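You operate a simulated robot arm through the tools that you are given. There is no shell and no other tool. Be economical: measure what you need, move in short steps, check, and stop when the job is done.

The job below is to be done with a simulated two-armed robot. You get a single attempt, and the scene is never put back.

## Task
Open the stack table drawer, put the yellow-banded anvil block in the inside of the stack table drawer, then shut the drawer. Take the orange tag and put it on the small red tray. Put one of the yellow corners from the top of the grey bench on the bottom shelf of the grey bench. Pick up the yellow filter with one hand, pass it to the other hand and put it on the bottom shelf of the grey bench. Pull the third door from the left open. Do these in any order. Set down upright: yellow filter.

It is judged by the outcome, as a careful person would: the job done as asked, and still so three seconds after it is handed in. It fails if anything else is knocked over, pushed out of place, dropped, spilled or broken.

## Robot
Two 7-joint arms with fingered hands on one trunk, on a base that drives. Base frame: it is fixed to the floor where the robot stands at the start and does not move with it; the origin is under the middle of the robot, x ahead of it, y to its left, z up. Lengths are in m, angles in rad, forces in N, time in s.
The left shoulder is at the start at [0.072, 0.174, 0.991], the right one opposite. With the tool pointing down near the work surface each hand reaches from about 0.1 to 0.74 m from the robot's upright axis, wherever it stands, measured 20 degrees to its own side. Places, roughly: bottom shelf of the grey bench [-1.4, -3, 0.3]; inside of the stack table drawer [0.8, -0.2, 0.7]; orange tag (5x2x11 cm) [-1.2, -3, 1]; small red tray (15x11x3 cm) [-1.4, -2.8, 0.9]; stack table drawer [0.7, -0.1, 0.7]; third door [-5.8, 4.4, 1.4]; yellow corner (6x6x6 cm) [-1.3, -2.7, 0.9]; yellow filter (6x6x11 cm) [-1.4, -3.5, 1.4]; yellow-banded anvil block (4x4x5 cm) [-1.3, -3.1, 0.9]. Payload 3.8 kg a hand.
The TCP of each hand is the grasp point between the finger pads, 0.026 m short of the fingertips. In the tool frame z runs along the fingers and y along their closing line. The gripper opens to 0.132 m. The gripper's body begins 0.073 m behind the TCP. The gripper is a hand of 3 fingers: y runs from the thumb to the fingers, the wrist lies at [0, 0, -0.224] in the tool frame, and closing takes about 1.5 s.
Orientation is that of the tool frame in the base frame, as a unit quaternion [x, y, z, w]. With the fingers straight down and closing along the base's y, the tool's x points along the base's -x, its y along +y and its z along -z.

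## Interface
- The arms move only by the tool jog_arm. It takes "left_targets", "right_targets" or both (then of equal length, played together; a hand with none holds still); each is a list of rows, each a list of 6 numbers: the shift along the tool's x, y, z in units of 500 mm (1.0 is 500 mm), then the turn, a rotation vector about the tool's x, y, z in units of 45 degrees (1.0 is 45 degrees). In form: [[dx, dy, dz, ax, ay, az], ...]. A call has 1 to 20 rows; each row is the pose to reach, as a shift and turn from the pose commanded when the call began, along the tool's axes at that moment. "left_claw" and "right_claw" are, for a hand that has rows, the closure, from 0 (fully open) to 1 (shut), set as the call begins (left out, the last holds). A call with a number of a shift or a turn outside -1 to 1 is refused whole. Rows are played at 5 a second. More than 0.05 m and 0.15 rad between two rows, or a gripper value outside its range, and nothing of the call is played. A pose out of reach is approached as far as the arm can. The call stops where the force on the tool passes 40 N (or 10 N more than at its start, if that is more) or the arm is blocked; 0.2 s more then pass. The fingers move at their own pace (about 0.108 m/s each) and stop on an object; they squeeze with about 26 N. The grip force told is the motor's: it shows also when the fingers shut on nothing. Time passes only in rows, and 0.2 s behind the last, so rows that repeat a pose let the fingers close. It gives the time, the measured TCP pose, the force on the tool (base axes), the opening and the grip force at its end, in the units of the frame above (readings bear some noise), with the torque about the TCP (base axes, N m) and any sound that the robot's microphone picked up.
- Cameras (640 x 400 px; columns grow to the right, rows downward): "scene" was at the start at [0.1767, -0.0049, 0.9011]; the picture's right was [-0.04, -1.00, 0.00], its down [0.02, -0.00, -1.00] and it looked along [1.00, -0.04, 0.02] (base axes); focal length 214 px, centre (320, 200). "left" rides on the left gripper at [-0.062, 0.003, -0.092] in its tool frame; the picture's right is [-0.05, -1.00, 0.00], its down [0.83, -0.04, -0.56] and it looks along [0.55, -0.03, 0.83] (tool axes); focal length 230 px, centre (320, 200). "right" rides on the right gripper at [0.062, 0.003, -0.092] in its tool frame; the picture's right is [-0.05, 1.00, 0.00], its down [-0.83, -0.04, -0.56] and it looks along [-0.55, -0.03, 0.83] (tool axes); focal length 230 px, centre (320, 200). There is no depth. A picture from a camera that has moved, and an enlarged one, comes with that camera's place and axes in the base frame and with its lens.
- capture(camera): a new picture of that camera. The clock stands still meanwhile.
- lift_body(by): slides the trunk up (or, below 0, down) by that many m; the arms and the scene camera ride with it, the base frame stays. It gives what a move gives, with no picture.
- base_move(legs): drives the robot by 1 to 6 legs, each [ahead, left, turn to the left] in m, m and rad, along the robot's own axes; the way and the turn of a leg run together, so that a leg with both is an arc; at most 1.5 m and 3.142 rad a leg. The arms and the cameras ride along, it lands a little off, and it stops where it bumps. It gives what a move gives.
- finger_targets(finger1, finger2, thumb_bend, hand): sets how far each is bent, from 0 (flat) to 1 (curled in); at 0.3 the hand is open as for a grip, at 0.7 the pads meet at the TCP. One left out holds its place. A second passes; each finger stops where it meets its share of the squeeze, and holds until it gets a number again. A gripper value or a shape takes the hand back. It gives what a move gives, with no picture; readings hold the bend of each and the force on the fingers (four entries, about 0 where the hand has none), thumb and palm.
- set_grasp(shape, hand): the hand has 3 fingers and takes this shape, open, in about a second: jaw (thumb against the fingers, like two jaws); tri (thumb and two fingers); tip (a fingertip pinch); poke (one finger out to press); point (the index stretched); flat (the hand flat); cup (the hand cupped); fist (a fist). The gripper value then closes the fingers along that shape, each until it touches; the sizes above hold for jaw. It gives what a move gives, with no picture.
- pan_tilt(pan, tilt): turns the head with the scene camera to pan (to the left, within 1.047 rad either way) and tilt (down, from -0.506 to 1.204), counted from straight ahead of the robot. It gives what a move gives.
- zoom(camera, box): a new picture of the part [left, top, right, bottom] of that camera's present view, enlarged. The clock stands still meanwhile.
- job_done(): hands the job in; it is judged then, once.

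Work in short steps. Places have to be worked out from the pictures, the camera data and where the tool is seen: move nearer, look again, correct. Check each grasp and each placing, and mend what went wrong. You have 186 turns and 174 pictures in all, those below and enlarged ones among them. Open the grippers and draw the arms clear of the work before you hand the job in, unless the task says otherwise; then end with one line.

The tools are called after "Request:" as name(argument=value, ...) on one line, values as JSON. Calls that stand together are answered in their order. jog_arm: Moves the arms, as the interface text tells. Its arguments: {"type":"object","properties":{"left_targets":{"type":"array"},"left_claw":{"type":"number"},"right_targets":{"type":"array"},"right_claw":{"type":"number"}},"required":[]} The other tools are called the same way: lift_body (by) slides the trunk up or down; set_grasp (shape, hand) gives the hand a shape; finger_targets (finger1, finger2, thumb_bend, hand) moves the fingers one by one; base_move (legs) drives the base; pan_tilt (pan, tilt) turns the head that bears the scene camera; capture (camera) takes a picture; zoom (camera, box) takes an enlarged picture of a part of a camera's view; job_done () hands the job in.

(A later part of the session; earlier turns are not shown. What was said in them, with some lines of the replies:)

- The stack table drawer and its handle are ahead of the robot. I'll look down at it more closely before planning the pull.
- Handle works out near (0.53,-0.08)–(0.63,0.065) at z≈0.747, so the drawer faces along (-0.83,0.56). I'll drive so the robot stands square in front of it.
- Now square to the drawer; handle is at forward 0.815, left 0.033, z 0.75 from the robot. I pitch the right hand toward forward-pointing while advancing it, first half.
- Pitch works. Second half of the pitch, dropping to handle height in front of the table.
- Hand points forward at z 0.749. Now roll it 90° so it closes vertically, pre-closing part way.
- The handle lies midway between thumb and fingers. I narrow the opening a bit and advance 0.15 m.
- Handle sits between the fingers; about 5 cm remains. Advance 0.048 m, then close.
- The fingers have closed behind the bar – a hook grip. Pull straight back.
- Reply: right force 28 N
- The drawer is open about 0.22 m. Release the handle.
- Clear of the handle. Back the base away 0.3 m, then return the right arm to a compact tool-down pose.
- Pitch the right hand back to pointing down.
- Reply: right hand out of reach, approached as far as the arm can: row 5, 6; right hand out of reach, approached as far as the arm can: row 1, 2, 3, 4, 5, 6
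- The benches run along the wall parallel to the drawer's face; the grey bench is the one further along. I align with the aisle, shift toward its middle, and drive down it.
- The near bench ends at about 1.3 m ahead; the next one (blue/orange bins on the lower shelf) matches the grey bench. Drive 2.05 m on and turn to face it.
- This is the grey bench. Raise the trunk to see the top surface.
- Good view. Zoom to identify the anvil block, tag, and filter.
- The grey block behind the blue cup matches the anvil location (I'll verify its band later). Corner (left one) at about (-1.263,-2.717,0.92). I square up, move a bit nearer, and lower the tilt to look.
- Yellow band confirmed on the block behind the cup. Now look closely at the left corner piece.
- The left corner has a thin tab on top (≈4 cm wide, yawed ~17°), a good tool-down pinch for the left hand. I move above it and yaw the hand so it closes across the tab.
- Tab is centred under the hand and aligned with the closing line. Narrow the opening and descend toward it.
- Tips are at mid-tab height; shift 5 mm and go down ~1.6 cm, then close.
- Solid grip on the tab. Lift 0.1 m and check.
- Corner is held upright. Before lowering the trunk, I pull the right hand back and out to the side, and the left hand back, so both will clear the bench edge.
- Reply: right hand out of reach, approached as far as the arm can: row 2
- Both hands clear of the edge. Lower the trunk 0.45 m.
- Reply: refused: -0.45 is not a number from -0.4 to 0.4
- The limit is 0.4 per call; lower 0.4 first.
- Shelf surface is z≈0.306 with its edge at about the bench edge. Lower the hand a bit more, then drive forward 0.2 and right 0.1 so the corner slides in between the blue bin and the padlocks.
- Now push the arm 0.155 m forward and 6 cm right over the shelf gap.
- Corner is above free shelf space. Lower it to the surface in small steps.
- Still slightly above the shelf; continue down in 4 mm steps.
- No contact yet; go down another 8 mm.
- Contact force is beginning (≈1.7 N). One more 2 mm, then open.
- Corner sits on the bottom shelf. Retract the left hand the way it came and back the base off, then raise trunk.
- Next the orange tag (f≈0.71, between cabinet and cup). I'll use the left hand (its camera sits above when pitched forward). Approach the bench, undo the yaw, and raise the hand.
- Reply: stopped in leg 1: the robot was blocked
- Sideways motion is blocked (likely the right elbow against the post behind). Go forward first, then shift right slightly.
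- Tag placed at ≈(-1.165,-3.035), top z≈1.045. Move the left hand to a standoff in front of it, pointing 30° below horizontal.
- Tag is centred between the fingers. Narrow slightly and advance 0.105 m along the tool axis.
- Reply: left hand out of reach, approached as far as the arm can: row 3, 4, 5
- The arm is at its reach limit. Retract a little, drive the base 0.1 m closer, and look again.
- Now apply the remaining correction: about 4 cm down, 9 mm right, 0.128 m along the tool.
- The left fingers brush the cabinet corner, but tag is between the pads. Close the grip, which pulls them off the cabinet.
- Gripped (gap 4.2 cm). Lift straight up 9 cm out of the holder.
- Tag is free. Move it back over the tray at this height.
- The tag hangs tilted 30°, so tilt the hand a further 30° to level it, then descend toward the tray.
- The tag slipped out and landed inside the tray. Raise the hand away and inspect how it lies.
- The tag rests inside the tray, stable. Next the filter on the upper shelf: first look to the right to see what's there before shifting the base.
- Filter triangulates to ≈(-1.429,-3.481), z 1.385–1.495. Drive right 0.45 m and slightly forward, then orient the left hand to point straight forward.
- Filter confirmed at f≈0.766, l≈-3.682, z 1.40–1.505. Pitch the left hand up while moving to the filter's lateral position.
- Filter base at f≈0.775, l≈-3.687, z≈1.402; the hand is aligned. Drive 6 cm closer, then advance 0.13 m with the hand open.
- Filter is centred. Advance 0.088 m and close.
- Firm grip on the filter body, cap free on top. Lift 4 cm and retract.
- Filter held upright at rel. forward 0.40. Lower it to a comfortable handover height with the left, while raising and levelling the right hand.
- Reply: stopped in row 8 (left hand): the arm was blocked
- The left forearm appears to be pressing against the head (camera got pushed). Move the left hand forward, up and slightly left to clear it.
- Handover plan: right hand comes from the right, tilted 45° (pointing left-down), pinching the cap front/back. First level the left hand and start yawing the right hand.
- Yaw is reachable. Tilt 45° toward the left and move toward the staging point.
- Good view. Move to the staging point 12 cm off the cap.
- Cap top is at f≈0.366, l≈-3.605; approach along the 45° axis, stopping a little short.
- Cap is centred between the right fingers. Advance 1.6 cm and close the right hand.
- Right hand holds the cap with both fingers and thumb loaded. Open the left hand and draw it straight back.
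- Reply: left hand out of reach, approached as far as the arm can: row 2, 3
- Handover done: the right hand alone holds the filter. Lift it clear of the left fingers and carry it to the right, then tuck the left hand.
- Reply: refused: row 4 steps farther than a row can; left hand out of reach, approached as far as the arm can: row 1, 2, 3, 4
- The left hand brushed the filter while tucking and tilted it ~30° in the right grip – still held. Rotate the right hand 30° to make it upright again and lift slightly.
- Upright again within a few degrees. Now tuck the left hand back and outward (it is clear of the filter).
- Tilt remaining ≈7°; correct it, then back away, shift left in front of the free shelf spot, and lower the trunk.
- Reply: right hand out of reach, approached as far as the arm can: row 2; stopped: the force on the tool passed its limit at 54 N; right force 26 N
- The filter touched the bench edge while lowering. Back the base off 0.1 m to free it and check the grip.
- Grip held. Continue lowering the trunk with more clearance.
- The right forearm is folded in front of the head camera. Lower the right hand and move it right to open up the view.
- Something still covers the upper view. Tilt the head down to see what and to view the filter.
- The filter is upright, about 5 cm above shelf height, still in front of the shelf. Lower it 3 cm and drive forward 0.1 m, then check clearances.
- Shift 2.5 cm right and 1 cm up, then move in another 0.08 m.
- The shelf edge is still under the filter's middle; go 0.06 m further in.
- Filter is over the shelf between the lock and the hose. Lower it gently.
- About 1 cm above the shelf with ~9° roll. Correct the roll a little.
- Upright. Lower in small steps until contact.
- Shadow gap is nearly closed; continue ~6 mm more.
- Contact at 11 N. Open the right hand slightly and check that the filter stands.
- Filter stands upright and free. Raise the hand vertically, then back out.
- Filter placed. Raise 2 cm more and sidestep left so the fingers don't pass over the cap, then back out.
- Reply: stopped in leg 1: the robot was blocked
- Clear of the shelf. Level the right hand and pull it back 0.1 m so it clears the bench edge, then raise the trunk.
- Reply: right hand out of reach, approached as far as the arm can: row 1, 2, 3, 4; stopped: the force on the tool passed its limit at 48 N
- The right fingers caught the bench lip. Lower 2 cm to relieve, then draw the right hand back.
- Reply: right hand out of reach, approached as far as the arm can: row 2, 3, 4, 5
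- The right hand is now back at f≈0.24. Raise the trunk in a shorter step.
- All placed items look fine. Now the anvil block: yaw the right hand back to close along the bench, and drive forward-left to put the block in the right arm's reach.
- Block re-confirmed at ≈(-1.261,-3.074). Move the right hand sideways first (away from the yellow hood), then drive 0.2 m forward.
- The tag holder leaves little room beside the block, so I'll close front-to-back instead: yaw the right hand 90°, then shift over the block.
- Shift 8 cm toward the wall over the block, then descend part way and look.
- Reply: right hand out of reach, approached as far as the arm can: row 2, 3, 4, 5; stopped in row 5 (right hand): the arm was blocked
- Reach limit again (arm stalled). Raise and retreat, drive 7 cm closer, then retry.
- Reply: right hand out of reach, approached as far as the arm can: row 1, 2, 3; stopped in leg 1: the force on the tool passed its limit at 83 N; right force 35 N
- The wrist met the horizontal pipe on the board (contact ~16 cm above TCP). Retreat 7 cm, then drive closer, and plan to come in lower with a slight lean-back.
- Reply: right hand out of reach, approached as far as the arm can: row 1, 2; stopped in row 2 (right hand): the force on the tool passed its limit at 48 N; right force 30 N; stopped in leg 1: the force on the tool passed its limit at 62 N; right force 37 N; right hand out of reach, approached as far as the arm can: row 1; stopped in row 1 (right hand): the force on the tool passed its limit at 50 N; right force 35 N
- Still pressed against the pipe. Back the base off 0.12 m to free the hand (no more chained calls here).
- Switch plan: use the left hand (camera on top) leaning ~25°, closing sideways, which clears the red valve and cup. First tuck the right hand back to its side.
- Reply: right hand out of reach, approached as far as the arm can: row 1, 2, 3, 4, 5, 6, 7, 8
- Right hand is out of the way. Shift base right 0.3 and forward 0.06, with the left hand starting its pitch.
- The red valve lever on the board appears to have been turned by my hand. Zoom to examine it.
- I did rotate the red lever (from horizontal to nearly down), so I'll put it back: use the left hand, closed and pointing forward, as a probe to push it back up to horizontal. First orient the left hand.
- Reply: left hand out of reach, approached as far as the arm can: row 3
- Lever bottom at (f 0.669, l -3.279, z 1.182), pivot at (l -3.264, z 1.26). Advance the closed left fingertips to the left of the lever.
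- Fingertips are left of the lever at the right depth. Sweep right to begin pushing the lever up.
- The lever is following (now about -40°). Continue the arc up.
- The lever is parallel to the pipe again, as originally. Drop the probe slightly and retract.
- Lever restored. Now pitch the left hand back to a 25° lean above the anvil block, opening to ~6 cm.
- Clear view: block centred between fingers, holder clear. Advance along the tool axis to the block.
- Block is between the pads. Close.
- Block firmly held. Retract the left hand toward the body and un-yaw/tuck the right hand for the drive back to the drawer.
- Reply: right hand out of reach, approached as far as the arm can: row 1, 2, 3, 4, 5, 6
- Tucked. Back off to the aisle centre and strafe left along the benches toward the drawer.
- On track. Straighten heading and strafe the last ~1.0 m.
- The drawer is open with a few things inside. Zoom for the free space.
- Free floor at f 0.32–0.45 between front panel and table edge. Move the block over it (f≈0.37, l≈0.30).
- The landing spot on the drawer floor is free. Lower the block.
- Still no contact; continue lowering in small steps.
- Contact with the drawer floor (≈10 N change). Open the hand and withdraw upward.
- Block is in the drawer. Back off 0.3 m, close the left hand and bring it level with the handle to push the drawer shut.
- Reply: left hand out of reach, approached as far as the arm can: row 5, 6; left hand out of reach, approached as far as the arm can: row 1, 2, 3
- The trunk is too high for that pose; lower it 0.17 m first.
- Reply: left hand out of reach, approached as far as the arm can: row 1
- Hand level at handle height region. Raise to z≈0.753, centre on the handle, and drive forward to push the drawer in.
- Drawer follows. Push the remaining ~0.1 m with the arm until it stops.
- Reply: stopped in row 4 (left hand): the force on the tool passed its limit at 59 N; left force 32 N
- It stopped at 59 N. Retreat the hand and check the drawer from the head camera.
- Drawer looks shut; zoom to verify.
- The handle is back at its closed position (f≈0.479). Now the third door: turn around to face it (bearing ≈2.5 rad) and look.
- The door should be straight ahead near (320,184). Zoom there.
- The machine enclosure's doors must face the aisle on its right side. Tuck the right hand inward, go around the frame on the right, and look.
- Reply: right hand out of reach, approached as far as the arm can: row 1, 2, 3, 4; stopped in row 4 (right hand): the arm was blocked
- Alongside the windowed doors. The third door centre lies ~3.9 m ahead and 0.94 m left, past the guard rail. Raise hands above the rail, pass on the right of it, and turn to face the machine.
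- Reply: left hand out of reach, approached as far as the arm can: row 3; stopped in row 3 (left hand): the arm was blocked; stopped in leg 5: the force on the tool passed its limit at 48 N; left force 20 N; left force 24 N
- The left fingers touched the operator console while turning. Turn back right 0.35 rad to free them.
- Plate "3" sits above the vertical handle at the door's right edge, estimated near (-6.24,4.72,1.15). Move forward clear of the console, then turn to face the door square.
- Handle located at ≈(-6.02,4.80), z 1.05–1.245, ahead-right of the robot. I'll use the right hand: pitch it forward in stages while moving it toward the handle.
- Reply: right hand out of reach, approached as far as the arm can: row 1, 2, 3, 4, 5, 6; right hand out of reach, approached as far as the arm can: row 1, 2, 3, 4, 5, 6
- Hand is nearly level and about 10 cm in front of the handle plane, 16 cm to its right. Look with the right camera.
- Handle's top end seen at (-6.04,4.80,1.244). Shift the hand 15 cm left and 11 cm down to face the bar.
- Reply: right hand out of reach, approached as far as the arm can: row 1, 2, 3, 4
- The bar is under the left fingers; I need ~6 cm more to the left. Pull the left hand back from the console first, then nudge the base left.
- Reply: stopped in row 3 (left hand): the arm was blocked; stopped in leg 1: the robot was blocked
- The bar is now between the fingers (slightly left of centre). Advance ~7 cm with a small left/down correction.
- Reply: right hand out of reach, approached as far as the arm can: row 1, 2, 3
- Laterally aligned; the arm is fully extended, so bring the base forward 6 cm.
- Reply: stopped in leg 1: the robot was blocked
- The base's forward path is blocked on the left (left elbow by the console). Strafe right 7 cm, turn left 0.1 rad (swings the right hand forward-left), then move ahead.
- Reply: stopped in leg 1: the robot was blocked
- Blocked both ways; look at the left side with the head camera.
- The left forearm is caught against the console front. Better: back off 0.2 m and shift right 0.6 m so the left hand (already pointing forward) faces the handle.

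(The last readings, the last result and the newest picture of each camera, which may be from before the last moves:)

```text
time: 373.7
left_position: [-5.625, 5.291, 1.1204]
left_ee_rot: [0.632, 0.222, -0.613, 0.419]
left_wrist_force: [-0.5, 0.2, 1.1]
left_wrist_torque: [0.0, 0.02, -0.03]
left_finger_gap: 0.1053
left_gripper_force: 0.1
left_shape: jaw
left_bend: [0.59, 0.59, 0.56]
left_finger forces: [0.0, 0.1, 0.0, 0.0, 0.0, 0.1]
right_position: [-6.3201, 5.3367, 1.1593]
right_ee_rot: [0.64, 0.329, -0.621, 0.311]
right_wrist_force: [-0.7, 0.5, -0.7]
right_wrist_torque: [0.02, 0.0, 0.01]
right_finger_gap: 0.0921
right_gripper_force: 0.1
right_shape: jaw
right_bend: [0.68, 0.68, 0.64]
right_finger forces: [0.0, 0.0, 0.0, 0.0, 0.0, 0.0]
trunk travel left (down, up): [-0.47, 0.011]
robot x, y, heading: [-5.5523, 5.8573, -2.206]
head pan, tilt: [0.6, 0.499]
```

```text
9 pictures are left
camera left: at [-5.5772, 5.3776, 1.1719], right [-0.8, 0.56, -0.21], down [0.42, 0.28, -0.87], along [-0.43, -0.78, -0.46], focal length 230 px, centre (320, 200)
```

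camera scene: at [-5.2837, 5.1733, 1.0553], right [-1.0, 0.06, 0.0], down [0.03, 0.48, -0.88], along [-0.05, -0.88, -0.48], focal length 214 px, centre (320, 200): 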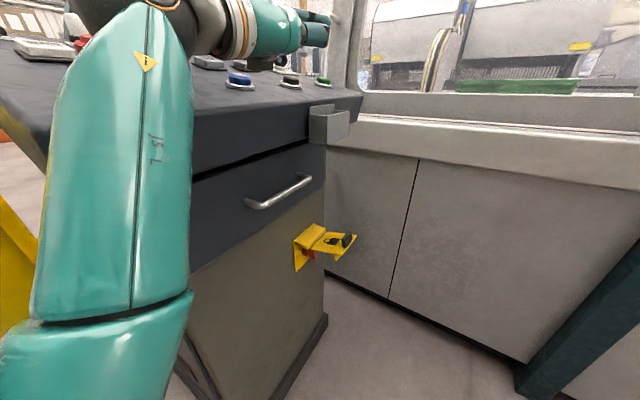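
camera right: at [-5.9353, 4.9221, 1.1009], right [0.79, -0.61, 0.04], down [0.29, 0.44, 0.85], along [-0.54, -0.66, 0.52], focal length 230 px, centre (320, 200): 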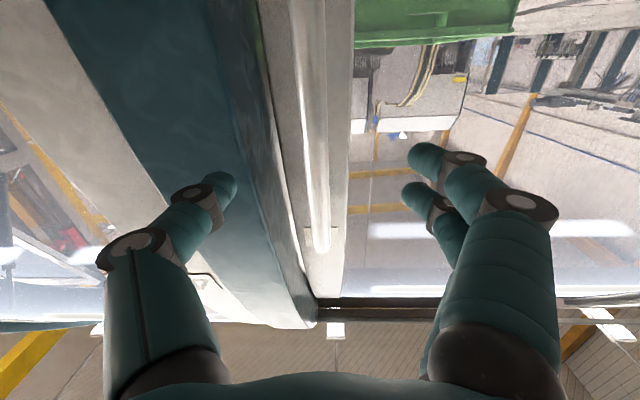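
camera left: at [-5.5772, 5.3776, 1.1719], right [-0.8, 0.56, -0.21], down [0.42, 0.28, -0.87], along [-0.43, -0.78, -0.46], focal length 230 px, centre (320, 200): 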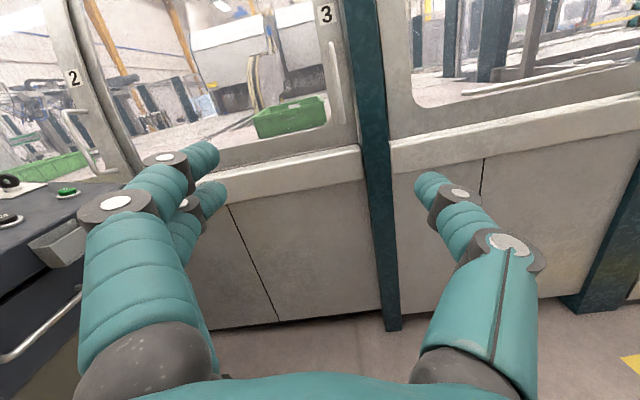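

Handle ray confirms the bar at (-6.03,4.80,1.15). Level the left hand and pull the right hand back 0.35 m before approaching.

Request:
jog_arm(left_targets=[[0, 0, 0, 0.004, 0.044, -0.11], [0, 0, 0, 0.008, 0.087, -0.22], [0, 0, 0, 0.012, 0.131, -0.331], [0, 0, 0, 0.012, 0.131, -0.331], [0, 0, 0, 0.012, 0.131, -0.331], [0, 0, 0, 0.012, 0.131, -0.331], [0, 0, 0, 0.012, 0.131, -0.331], [0, 0, 0, 0.012, 0.131, -0.331]], right_targets=[[0, 0, -0.087, 0, 0, 0], [0, 0, -0.175, 0, 0, 0], [0, 0, -0.262, 0, 0, 0], [0, 0, -0.35, 0, 0, 0], [0, 0, -0.437, 0, 0, 0], [0, 0, -0.525, 0, 0, 0], [0, 0, -0.612, 0, 0, 0], [0, 0, -0.7, 0, 0, 0]])

```text
time: 375.7
left_position: [-5.595, 5.2713, 1.1331]
left_ee_rot: [0.629, 0.298, -0.615, 0.37]
left_wrist_force: [-0.3, -1.2, -0.5]
left_wrist_torque: [-0.02, 0.01, 0.0]
left_finger_gap: 0.1055
left_gripper_force: 0.1
left_shape: jaw
left_bend: [0.59, 0.59, 0.56]
left_finger forces: [0.0, 0.1, 0.0, 0.0, 0.1, 0.0]
left hand out of reach, approached as far as the arm can: row 3, 4, 5, 6, 7, 8
right_position: [-6.1153, 5.6166, 1.168]
right_ee_rot: [0.642, 0.33, -0.619, 0.31]
right_wrist_force: [0.1, -0.5, -0.7]
right_wrist_torque: [-0.02, 0.01, -0.03]
right_finger_gap: 0.0921
right_gripper_force: 0.1
right_shape: jaw
right_bend: [0.67, 0.67, 0.64]
right_finger forces: [0.1, 0.0, 0.0, 0.0, 0.1, 0.0]
right hand out of reach, approached as far as the arm can: row 1, 2, 3
trunk travel left (down, up): [-0.47, 0.011]
robot x, y, heading: [-5.5487, 5.8592, -2.207]
head pan, tilt: [0.6, 0.499]
stopped in row 8 (left hand): the arm was blocked; the commanded pose is now the measured one
```

Now extend the left arm forward 0.3 m toward the bar with the lateral correction.

Request:
jog_arm(left_targets=[[0, -0.025, 0.085, 0, 0, 0], [0, -0.05, 0.17, 0, 0, 0], [0, -0.075, 0.255, 0, 0, 0], [-0.01, -0.1, 0.34, 0, 0, 0], [-0.02, -0.125, 0.425, 0, 0, 0], [-0.03, -0.15, 0.51, 0, 0, 0], [-0.03, -0.174, 0.594, 0, 0, 0]], left_claw=0.3)

Request:
capture(camera="left")

```text
time: 377.3
left_position: [-5.7668, 5.109, 1.1165]
left_ee_rot: [0.623, 0.296, -0.621, 0.374]
left_wrist_force: [-0.1, 0.4, 0.2]
left_wrist_torque: [-0.02, -0.02, -0.01]
left_finger_gap: 0.0924
left_gripper_force: 0.0
left_shape: jaw
left_bend: [0.67, 0.67, 0.64]
left_finger forces: [0.0, 0.1, 0.1, 0.1, 0.0, 0.0]
left hand out of reach, approached as far as the arm can: row 1, 2, 3, 4, 5, 6, 7
right_position: [-6.1135, 5.6172, 1.1678]
right_ee_rot: [0.641, 0.331, -0.619, 0.311]
right_wrist_force: [-0.7, -0.1, 0.3]
right_wrist_torque: [0.04, 0.01, -0.03]
right_finger_gap: 0.0925
right_gripper_force: 0.1
right_shape: jaw
right_bend: [0.67, 0.67, 0.64]
right_finger forces: [0.1, 0.1, 0.0, 0.0, 0.1, 0.0]
trunk travel left (down, up): [-0.47, 0.011]
robot x, y, heading: [-5.5542, 5.8589, -2.21]
head pan, tilt: [0.6, 0.499]
```

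```text
8 pictures are left
camera left: at [-5.7157, 5.1894, 1.1749], right [-0.84, 0.55, -0.05], down [0.31, 0.41, -0.86], along [-0.45, -0.73, -0.51], focal length 230 px, centre (320, 200)
```

left: 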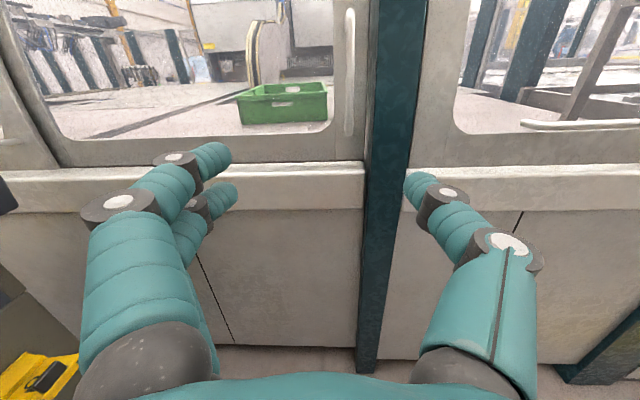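

The bar is nearly aligned (3 cm right, 0.4 m ahead). Drive the base in 0.33 m.

Request:
base_move(legs=[[0, -0.03, 0], [0.33, 0, 0]])

Request:
capture(camera="left")

```text
time: 380.0
left_position: [-5.9901, 4.865, 1.119]
left_ee_rot: [0.623, 0.296, -0.622, 0.372]
left_wrist_force: [0.6, -0.1, -0.9]
left_wrist_torque: [0.04, -0.02, -0.03]
left_finger_gap: 0.0928
left_gripper_force: 0.0
left_shape: jaw
left_bend: [0.67, 0.67, 0.64]
left_finger forces: [0.0, 0.0, 0.0, 0.0, 0.0, 0.1]
right_position: [-6.3345, 5.376, 1.1676]
right_ee_rot: [0.642, 0.328, -0.621, 0.309]
right_wrist_force: [-0.5, 0.0, 0.0]
right_wrist_torque: [0.0, -0.02, 0.0]
right_finger_gap: 0.0923
right_gripper_force: 0.2
right_shape: jaw
right_bend: [0.67, 0.67, 0.64]
right_finger forces: [0.0, 0.0, 0.0, 0.1, 0.0, 0.0]
trunk travel left (down, up): [-0.47, 0.011]
robot x, y, heading: [-5.7706, 5.6131, -2.214]
head pan, tilt: [0.6, 0.499]
```

```text
7 pictures are left
camera left: at [-5.9381, 4.9467, 1.1755], right [-0.83, 0.55, -0.05], down [0.32, 0.41, -0.86], along [-0.45, -0.73, -0.51], focal length 230 px, centre (320, 200)
```

left: 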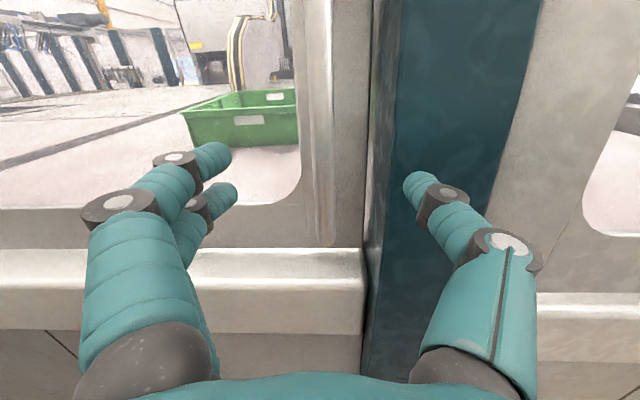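

Bar is centred; the pillar is close to the right, so narrow the opening to ~5 cm and move in.

Request:
jog_arm(left_targets=[[0, 0, 0, 0, 0, 0], [0, 0.006, 0, 0, 0, 0], [0, 0.006, 0, 0, 0, 0]], left_claw=0.62)

Request:
base_move(legs=[[0.07, 0, 0]])

Request:
capture(camera="left")

```text
time: 380.8
left_position: [-5.9817, 4.8616, 1.1207]
left_ee_rot: [0.622, 0.296, -0.62, 0.375]
left_wrist_force: [-0.4, 0.5, -0.1]
left_wrist_torque: [-0.03, -0.01, -0.02]
left_finger_gap: 0.0509
left_gripper_force: 0.0
left_shape: jaw
left_bend: [0.73, 0.73, 0.7]
left_finger forces: [0.0, 0.1, 0.0, 0.1, 0.1, 0.0]
right_position: [-6.3339, 5.3777, 1.1677]
right_ee_rot: [0.641, 0.328, -0.621, 0.31]
right_wrist_force: [-0.1, 0.7, 0.6]
right_wrist_torque: [0.0, 0.0, 0.01]
right_finger_gap: 0.0924
right_gripper_force: 0.1
right_shape: jaw
right_bend: [0.67, 0.67, 0.64]
right_finger forces: [0.0, 0.0, 0.1, 0.0, 0.0, 0.0]
trunk travel left (down, up): [-0.47, 0.011]
robot x, y, heading: [-5.7722, 5.6154, -2.214]
head pan, tilt: [0.6, 0.499]
```

```text
time: 381.9
left_position: [-6.0245, 4.8039, 1.1197]
left_ee_rot: [0.622, 0.296, -0.621, 0.375]
left_wrist_force: [-0.5, 1.2, -0.8]
left_wrist_torque: [-0.06, 0.0, 0.01]
left_finger_gap: 0.0508
left_gripper_force: 0.0
left_shape: jaw
left_bend: [0.73, 0.73, 0.7]
left_finger forces: [0.0, 0.0, 0.0, 0.0, 0.0, 0.0]
right_position: [-6.3783, 5.3199, 1.1673]
right_ee_rot: [0.642, 0.327, -0.621, 0.308]
right_wrist_force: [-0.5, -0.3, -0.6]
right_wrist_torque: [-0.01, 0.03, 0.0]
right_finger_gap: 0.0922
right_gripper_force: 0.1
right_shape: jaw
right_bend: [0.67, 0.67, 0.64]
right_finger forces: [0.0, 0.0, 0.0, 0.0, 0.0, 0.0]
trunk travel left (down, up): [-0.47, 0.011]
robot x, y, heading: [-5.8085, 5.5566, -2.215]
head pan, tilt: [0.6, 0.499]
```

```text
6 pictures are left
camera left: at [-5.9748, 4.8863, 1.1762], right [-0.84, 0.55, -0.05], down [0.31, 0.41, -0.86], along [-0.45, -0.73, -0.51], focal length 230 px, centre (320, 200)
```

left: 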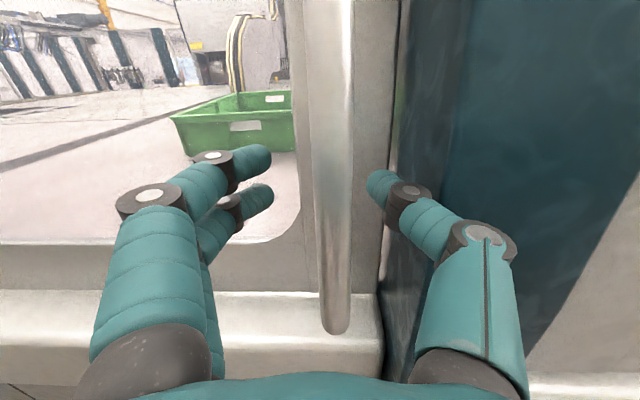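

The bar is between the fingers. Close on it.

Request:
jog_arm(left_targets=[[0, 0, 0, 0, 0, 0], [0, 0, 0, 0, 0, 0], [0, 0, 0, 0, 0, 0], [0, 0, 0, 0, 0, 0], [0, 0, 0, 0, 0, 0], [0, 0, 0, 0, 0, 0]], left_claw=1.0)

```text
time: 383.3
left_position: [-6.0213, 4.8026, 1.12]
left_ee_rot: [0.62, 0.298, -0.618, 0.379]
left_wrist_force: [-5.7, 0.4, -2.7]
left_wrist_torque: [-0.02, -0.01, 0.06]
left_finger_gap: 0.0001
left_gripper_force: 25.6
left_shape: jaw
left_bend: [0.64, 0.64, 0.72]
left_finger forces: [0.0, 0.2, 0.0, 0.0, 5.0, 0.0]
right_position: [-6.3771, 5.3211, 1.1667]
right_ee_rot: [0.641, 0.328, -0.62, 0.31]
right_wrist_force: [0.6, 0.3, 0.6]
right_wrist_torque: [0.0, -0.04, 0.03]
right_finger_gap: 0.0921
right_gripper_force: 0.1
right_shape: jaw
right_bend: [0.67, 0.67, 0.64]
right_finger forces: [0.1, 0.1, 0.0, 0.0, 0.1, 0.0]
trunk travel left (down, up): [-0.47, 0.011]
robot x, y, heading: [-5.8124, 5.5597, -2.217]
head pan, tilt: [0.6, 0.499]
```

Closed to zero as with the drawer bar (hooked behind, light thumb contact). Test by pulling back with the base 0.1 m.

Request:
base_move(legs=[[-0.1, 0, 0]])

Request:
capture(camera="left")

```text
time: 384.1
left_position: [-6.0107, 4.8182, 1.1158]
left_ee_rot: [0.626, 0.295, -0.617, 0.376]
left_wrist_force: [-17.7, -17.3, -1.3]
left_wrist_torque: [0.09, 0.03, 0.0]
left_finger_gap: 0.0
left_gripper_force: 25.8
left_shape: jaw
left_bend: [0.57, 0.6, 0.71]
left_finger forces: [15.3, 12.8, 0.0, 0.0, 27.6, 0.1]
right_position: [-6.3642, 5.3404, 1.1663]
right_ee_rot: [0.644, 0.326, -0.621, 0.306]
right_wrist_force: [0.3, -0.1, 0.1]
right_wrist_torque: [0.01, 0.01, 0.03]
right_finger_gap: 0.0925
right_gripper_force: 0.0
right_shape: jaw
right_bend: [0.67, 0.67, 0.64]
right_finger forces: [0.1, 0.0, 0.0, 0.1, 0.0, 0.0]
trunk travel left (down, up): [-0.47, 0.011]
robot x, y, heading: [-5.7935, 5.5814, -2.216]
head pan, tilt: [0.6, 0.499]
stopped in leg 1: the force on the tool passed its limit at 79 N (the readings are from after the stop); the commanded pose is now the measured one
```

```text
5 pictures are left
camera left: at [-5.9609, 4.9001, 1.1735], right [-0.84, 0.55, -0.05], down [0.32, 0.41, -0.85], along [-0.45, -0.73, -0.52], focal length 230 px, centre (320, 200)
```

left: 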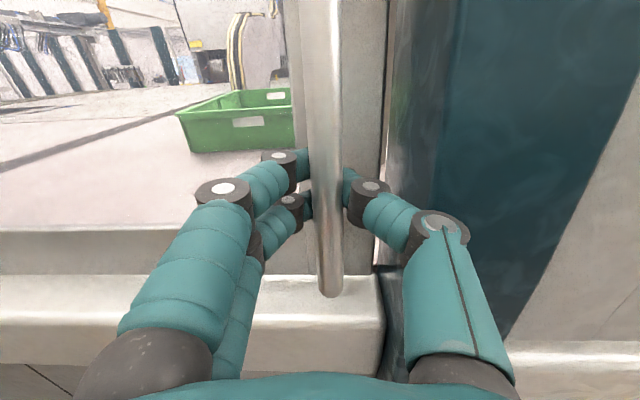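

Pulling straight out at 79 N doesn't move it, so this is likely a sliding door (curved track). Relax the pull and try sliding it left.

Request:
base_move(legs=[[0.02, 0, 0], [0, 0.15, 0]])

Request:
capture(camera="left")

```text
time: 386.5
left_position: [-5.8958, 4.7154, 1.12]
left_ee_rot: [0.621, 0.298, -0.618, 0.379]
left_wrist_force: [-0.1, 0.3, -1.3]
left_wrist_torque: [-0.02, 0.06, -0.01]
left_finger_gap: 0.0001
left_gripper_force: 25.7
left_shape: jaw
left_bend: [0.63, 0.64, 0.72]
left_finger forces: [0.4, 0.0, 0.0, 0.0, 0.0, 0.1]
right_position: [-6.253, 5.2358, 1.1685]
right_ee_rot: [0.641, 0.328, -0.621, 0.309]
right_wrist_force: [0.6, 0.4, 0.4]
right_wrist_torque: [0.02, -0.01, -0.01]
right_finger_gap: 0.0926
right_gripper_force: 0.1
right_shape: jaw
right_bend: [0.67, 0.67, 0.64]
right_finger forces: [0.0, 0.0, 0.0, 0.0, 0.0, 0.1]
trunk travel left (down, up): [-0.47, 0.011]
robot x, y, heading: [-5.6879, 5.4739, -2.213]
head pan, tilt: [0.6, 0.499]
```

```text
4 pictures are left
camera left: at [-5.8469, 4.7967, 1.1771], right [-0.84, 0.54, -0.05], down [0.31, 0.41, -0.86], along [-0.44, -0.74, -0.51], focal length 230 px, centre (320, 200)
```

left: 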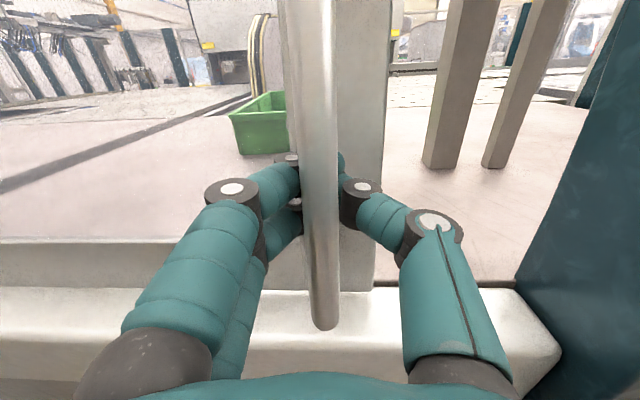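

It slides left freely. Continue sliding left with the base.

Request:
base_move(legs=[[0, 0.3, 0]])

```text
time: 389.7
left_position: [-5.6484, 4.5326, 1.1222]
left_ee_rot: [0.619, 0.3, -0.616, 0.384]
left_wrist_force: [-1.1, 0.0, 0.0]
left_wrist_torque: [0.03, 0.0, 0.0]
left_finger_gap: 0.0
left_gripper_force: 26.1
left_shape: jaw
left_bend: [0.63, 0.64, 0.72]
left_finger forces: [0.1, 0.0, 0.1, 0.0, 0.6, 0.1]
right_position: [-6.0131, 5.0555, 1.1665]
right_ee_rot: [0.641, 0.33, -0.62, 0.31]
right_wrist_force: [-0.1, -0.2, 0.4]
right_wrist_torque: [0.02, -0.04, 0.01]
right_finger_gap: 0.0922
right_gripper_force: 0.0
right_shape: jaw
right_bend: [0.67, 0.67, 0.64]
right_finger forces: [0.0, 0.0, 0.0, 0.0, 0.1, 0.0]
trunk travel left (down, up): [-0.47, 0.011]
robot x, y, heading: [-5.4497, 5.2976, -2.209]
head pan, tilt: [0.6, 0.499]
```

Opened ~0.46 m so far. Slide further, 0.15 m.

Request:
base_move(legs=[[0, 0.12, 0]])

Request:
jog_arm(left_targets=[[0, 0.06, 0, 0, 0, 0], [0, 0.12, 0, 0, 0, 0], [0, 0.18, 0, 0, 0, 0], [0, 0.24, 0, 0, 0, 0]])

Request:
capture(camera="left")

```text
time: 391.4
left_position: [-5.5524, 4.4612, 1.1225]
left_ee_rot: [0.619, 0.3, -0.616, 0.383]
left_wrist_force: [-0.8, 0.0, -0.6]
left_wrist_torque: [0.02, 0.02, 0.01]
left_finger_gap: 0.0001
left_gripper_force: 26.0
left_shape: jaw
left_bend: [0.63, 0.64, 0.72]
left_finger forces: [0.0, 0.0, 0.1, 0.0, 0.0, 0.1]
right_position: [-5.9152, 4.984, 1.1684]
right_ee_rot: [0.641, 0.329, -0.621, 0.31]
right_wrist_force: [0.8, -0.3, -0.3]
right_wrist_torque: [0.03, 0.0, -0.01]
right_finger_gap: 0.0925
right_gripper_force: 0.1
right_shape: jaw
right_bend: [0.67, 0.67, 0.64]
right_finger forces: [0.0, 0.0, 0.1, 0.0, 0.1, 0.1]
trunk travel left (down, up): [-0.47, 0.011]
robot x, y, heading: [-5.3552, 5.2185, -2.209]
head pan, tilt: [0.6, 0.499]
```

```text
time: 392.2
left_position: [-5.4992, 4.4233, 1.1334]
left_ee_rot: [-0.619, -0.295, 0.625, -0.374]
left_wrist_force: [-4.8, 3.9, -0.3]
left_wrist_torque: [-0.06, -0.01, 0.07]
left_finger_gap: 0.0
left_gripper_force: 26.2
left_shape: jaw
left_bend: [0.63, 0.64, 0.74]
left_finger forces: [0.1, 0.1, 0.1, 0.0, 4.4, 0.0]
right_position: [-5.9177, 4.9874, 1.1688]
right_ee_rot: [0.641, 0.329, -0.62, 0.311]
right_wrist_force: [0.8, 0.1, 1.2]
right_wrist_torque: [0.02, -0.04, -0.07]
right_finger_gap: 0.0926
right_gripper_force: 0.2
right_shape: jaw
right_bend: [0.67, 0.67, 0.64]
right_finger forces: [0.1, 0.0, 0.0, 0.0, 0.0, 0.1]
trunk travel left (down, up): [-0.47, 0.011]
robot x, y, heading: [-5.356, 5.2233, -2.209]
head pan, tilt: [0.6, 0.499]
stopped in row 4 (left hand): the force on the tool passed its limit at 54 N (the readings are from after the stop); the commanded pose is now the measured one
```

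```text
3 pictures are left
camera left: at [-5.4473, 4.5043, 1.1904], right [-0.83, 0.55, -0.04], down [0.31, 0.4, -0.86], along [-0.46, -0.73, -0.5], focal length 230 px, centre (320, 200)
```

left: 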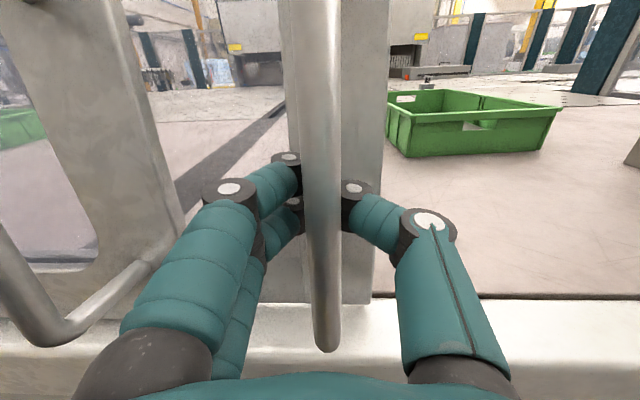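

Door slid open ~0.64 m and met a stop (54 N). Release the handle and back away straight.

Request:
jog_arm(left_targets=[[0, -0.01, 0, 0, 0, 0], [0, -0.01, 0, 0, 0, 0], [0, -0.01, 0, 0, 0, 0], [0, -0.01, 0, 0, 0, 0]], left_claw=0.55)

Request:
base_move(legs=[[-0.12, 0, 0]])

Request:
capture(camera="left")

```text
time: 393.2
left_position: [-5.5044, 4.4247, 1.1377]
left_ee_rot: [-0.617, -0.294, 0.623, -0.38]
left_wrist_force: [0.1, -0.2, -0.2]
left_wrist_torque: [-0.04, 0.01, -0.02]
left_finger_gap: 0.059
left_gripper_force: 0.0
left_shape: jaw
left_bend: [0.73, 0.73, 0.7]
left_finger forces: [0.0, 0.0, 0.1, 0.0, 0.0, 0.0]
right_position: [-5.9242, 4.9891, 1.166]
right_ee_rot: [0.642, 0.327, -0.619, 0.311]
right_wrist_force: [1.0, 0.5, -0.1]
right_wrist_torque: [0.01, 0.0, 0.0]
right_finger_gap: 0.0923
right_gripper_force: 0.1
right_shape: jaw
right_bend: [0.67, 0.67, 0.64]
right_finger forces: [0.0, 0.1, 0.0, 0.0, 0.0, 0.1]
trunk travel left (down, up): [-0.47, 0.011]
robot x, y, heading: [-5.3524, 5.2207, -2.207]
head pan, tilt: [0.6, 0.499]
```

```text
time: 394.5
left_position: [-5.4201, 4.5188, 1.1321]
left_ee_rot: [-0.618, -0.3, 0.62, -0.381]
left_wrist_force: [-0.2, -0.6, -0.2]
left_wrist_torque: [0.02, 0.02, -0.01]
left_finger_gap: 0.0594
left_gripper_force: 0.2
left_shape: jaw
left_bend: [0.73, 0.73, 0.7]
left_finger forces: [0.0, 0.1, 0.0, 0.0, 0.0, 0.0]
right_position: [-5.8449, 5.0832, 1.1677]
right_ee_rot: [0.641, 0.328, -0.621, 0.31]
right_wrist_force: [0.1, 1.3, -0.5]
right_wrist_torque: [-0.01, -0.01, 0.02]
right_finger_gap: 0.0924
right_gripper_force: 0.1
right_shape: jaw
right_bend: [0.67, 0.67, 0.64]
right_finger forces: [0.0, 0.0, 0.0, 0.1, 0.1, 0.1]
trunk travel left (down, up): [-0.47, 0.011]
robot x, y, heading: [-5.2807, 5.3202, -2.213]
head pan, tilt: [0.6, 0.499]
```

```text
2 pictures are left
camera left: at [-5.3705, 4.6012, 1.1875], right [-0.84, 0.54, -0.05], down [0.31, 0.41, -0.86], along [-0.44, -0.74, -0.51], focal length 230 px, centre (320, 200)
```

left: 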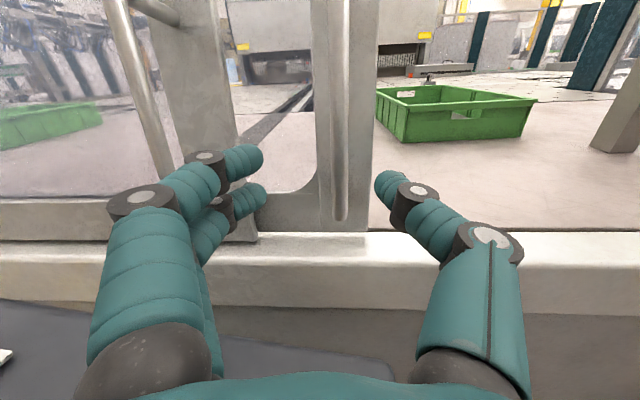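

Handle released; the door stays open. Slide right away from the console, then back off.

Request:
base_move(legs=[[0, -0.4, 0], [-0.25, 0, 0]])

Request:
pan_tilt(pan=0.3, tilt=0.1)

Request:
capture(camera="scene")

```text
time: 400.0
left_position: [-5.5918, 4.9611, 1.1309]
left_ee_rot: [-0.618, -0.299, 0.621, -0.379]
left_wrist_force: [-0.7, -0.3, -0.5]
left_wrist_torque: [0.02, -0.02, -0.01]
left_finger_gap: 0.0591
left_gripper_force: 0.1
left_shape: jaw
left_bend: [0.73, 0.73, 0.7]
left_finger forces: [0.0, 0.1, 0.0, 0.0, 0.0, 0.0]
right_position: [-6.0155, 5.5273, 1.1686]
right_ee_rot: [0.642, 0.328, -0.621, 0.309]
right_wrist_force: [0.2, 0.3, 0.3]
right_wrist_torque: [-0.03, 0.01, 0.0]
right_finger_gap: 0.0924
right_gripper_force: 0.0
right_shape: jaw
right_bend: [0.67, 0.67, 0.64]
right_finger forces: [0.0, 0.1, 0.0, 0.0, 0.1, 0.0]
trunk travel left (down, up): [-0.47, 0.011]
robot x, y, heading: [-5.4512, 5.7647, -2.22]
head pan, tilt: [0.6, 0.499]
```

```text
time: 400.9
left_position: [-5.5926, 4.9626, 1.1307]
left_ee_rot: [-0.618, -0.3, 0.62, -0.38]
left_wrist_force: [-0.3, -0.1, -0.7]
left_wrist_torque: [-0.02, 0.0, -0.01]
left_finger_gap: 0.0597
left_gripper_force: 0.1
left_shape: jaw
left_bend: [0.73, 0.73, 0.7]
left_finger forces: [0.0, 0.0, 0.0, 0.0, 0.0, 0.0]
right_position: [-6.0141, 5.5277, 1.1683]
right_ee_rot: [0.642, 0.328, -0.621, 0.309]
right_wrist_force: [0.0, -0.6, 0.4]
right_wrist_torque: [-0.01, 0.01, -0.01]
right_finger_gap: 0.0924
right_gripper_force: 0.1
right_shape: jaw
right_bend: [0.67, 0.67, 0.64]
right_finger forces: [0.1, 0.0, 0.0, 0.1, 0.0, 0.0]
trunk travel left (down, up): [-0.47, 0.011]
robot x, y, heading: [-5.4512, 5.7616, -2.216]
head pan, tilt: [0.3, 0.099]
```

```text
1 pictures are left
camera scene: at [-5.5455, 5.5897, 1.092], right [-0.94, 0.34, 0.0], down [0.03, 0.09, -0.99], along [-0.34, -0.94, -0.1], focal length 214 px, centre (320, 200)
```

scene: 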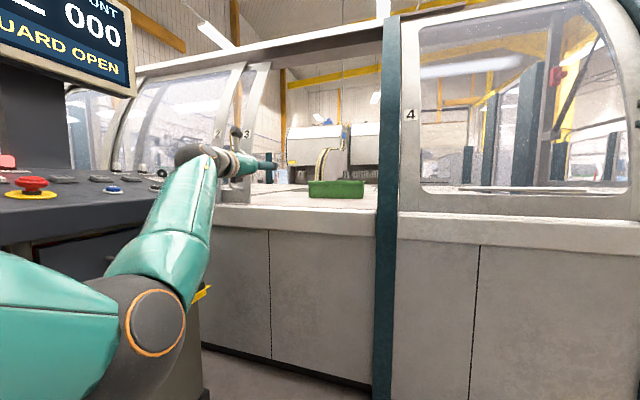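

The machine's display reads "GUARD OPEN" and door 3 is slid open. Open both grippers fully, then hand in.

Request:
jog_arm(left_targets=[[0, 0, 0, 0, 0, 0], [0, 0, 0, 0, 0, 0], [0, 0, 0, 0, 0, 0]], right_targets=[[0, 0, 0, 0, 0, 0], [0, 0, 0, 0, 0, 0], [0, 0, 0, 0, 0, 0]], left_claw=0, right_claw=0)

Request:
job_done()

```text
time: 401.7
left_position: [-5.5932, 4.9611, 1.131]
left_ee_rot: [-0.618, -0.299, 0.62, -0.379]
left_wrist_force: [0.7, 0.0, -1.0]
left_wrist_torque: [0.01, 0.01, -0.01]
left_finger_gap: 0.1319
left_gripper_force: 0.1
left_shape: jaw
left_bend: [0.3, 0.3, 0.3]
left_finger forces: [0.0, 0.0, 0.0, 0.1, 0.0, 0.1]
right_position: [-6.0155, 5.5276, 1.1679]
right_ee_rot: [0.642, 0.328, -0.621, 0.309]
right_wrist_force: [-0.5, 0.1, 0.5]
right_wrist_torque: [-0.03, 0.03, -0.01]
right_finger_gap: 0.1317
right_gripper_force: 0.0
right_shape: jaw
right_bend: [0.3, 0.3, 0.3]
right_finger forces: [0.0, 0.1, 0.0, 0.0, 0.0, 0.0]
trunk travel left (down, up): [-0.47, 0.011]
robot x, y, heading: [-5.4518, 5.7624, -2.217]
head pan, tilt: [0.3, 0.099]
```

```text
The job is handed in.
```

All five tasks are done and handed in: block shut in the drawer, corner and upright filter on the bottom shelf (filter passed left to right), and third door slid open about 0.64 m; the tag slipped from about 10 cm and landed in the tray leaning on its rim, I turned the bench's red valve lever and pushed it back level, and I bumped the door console.
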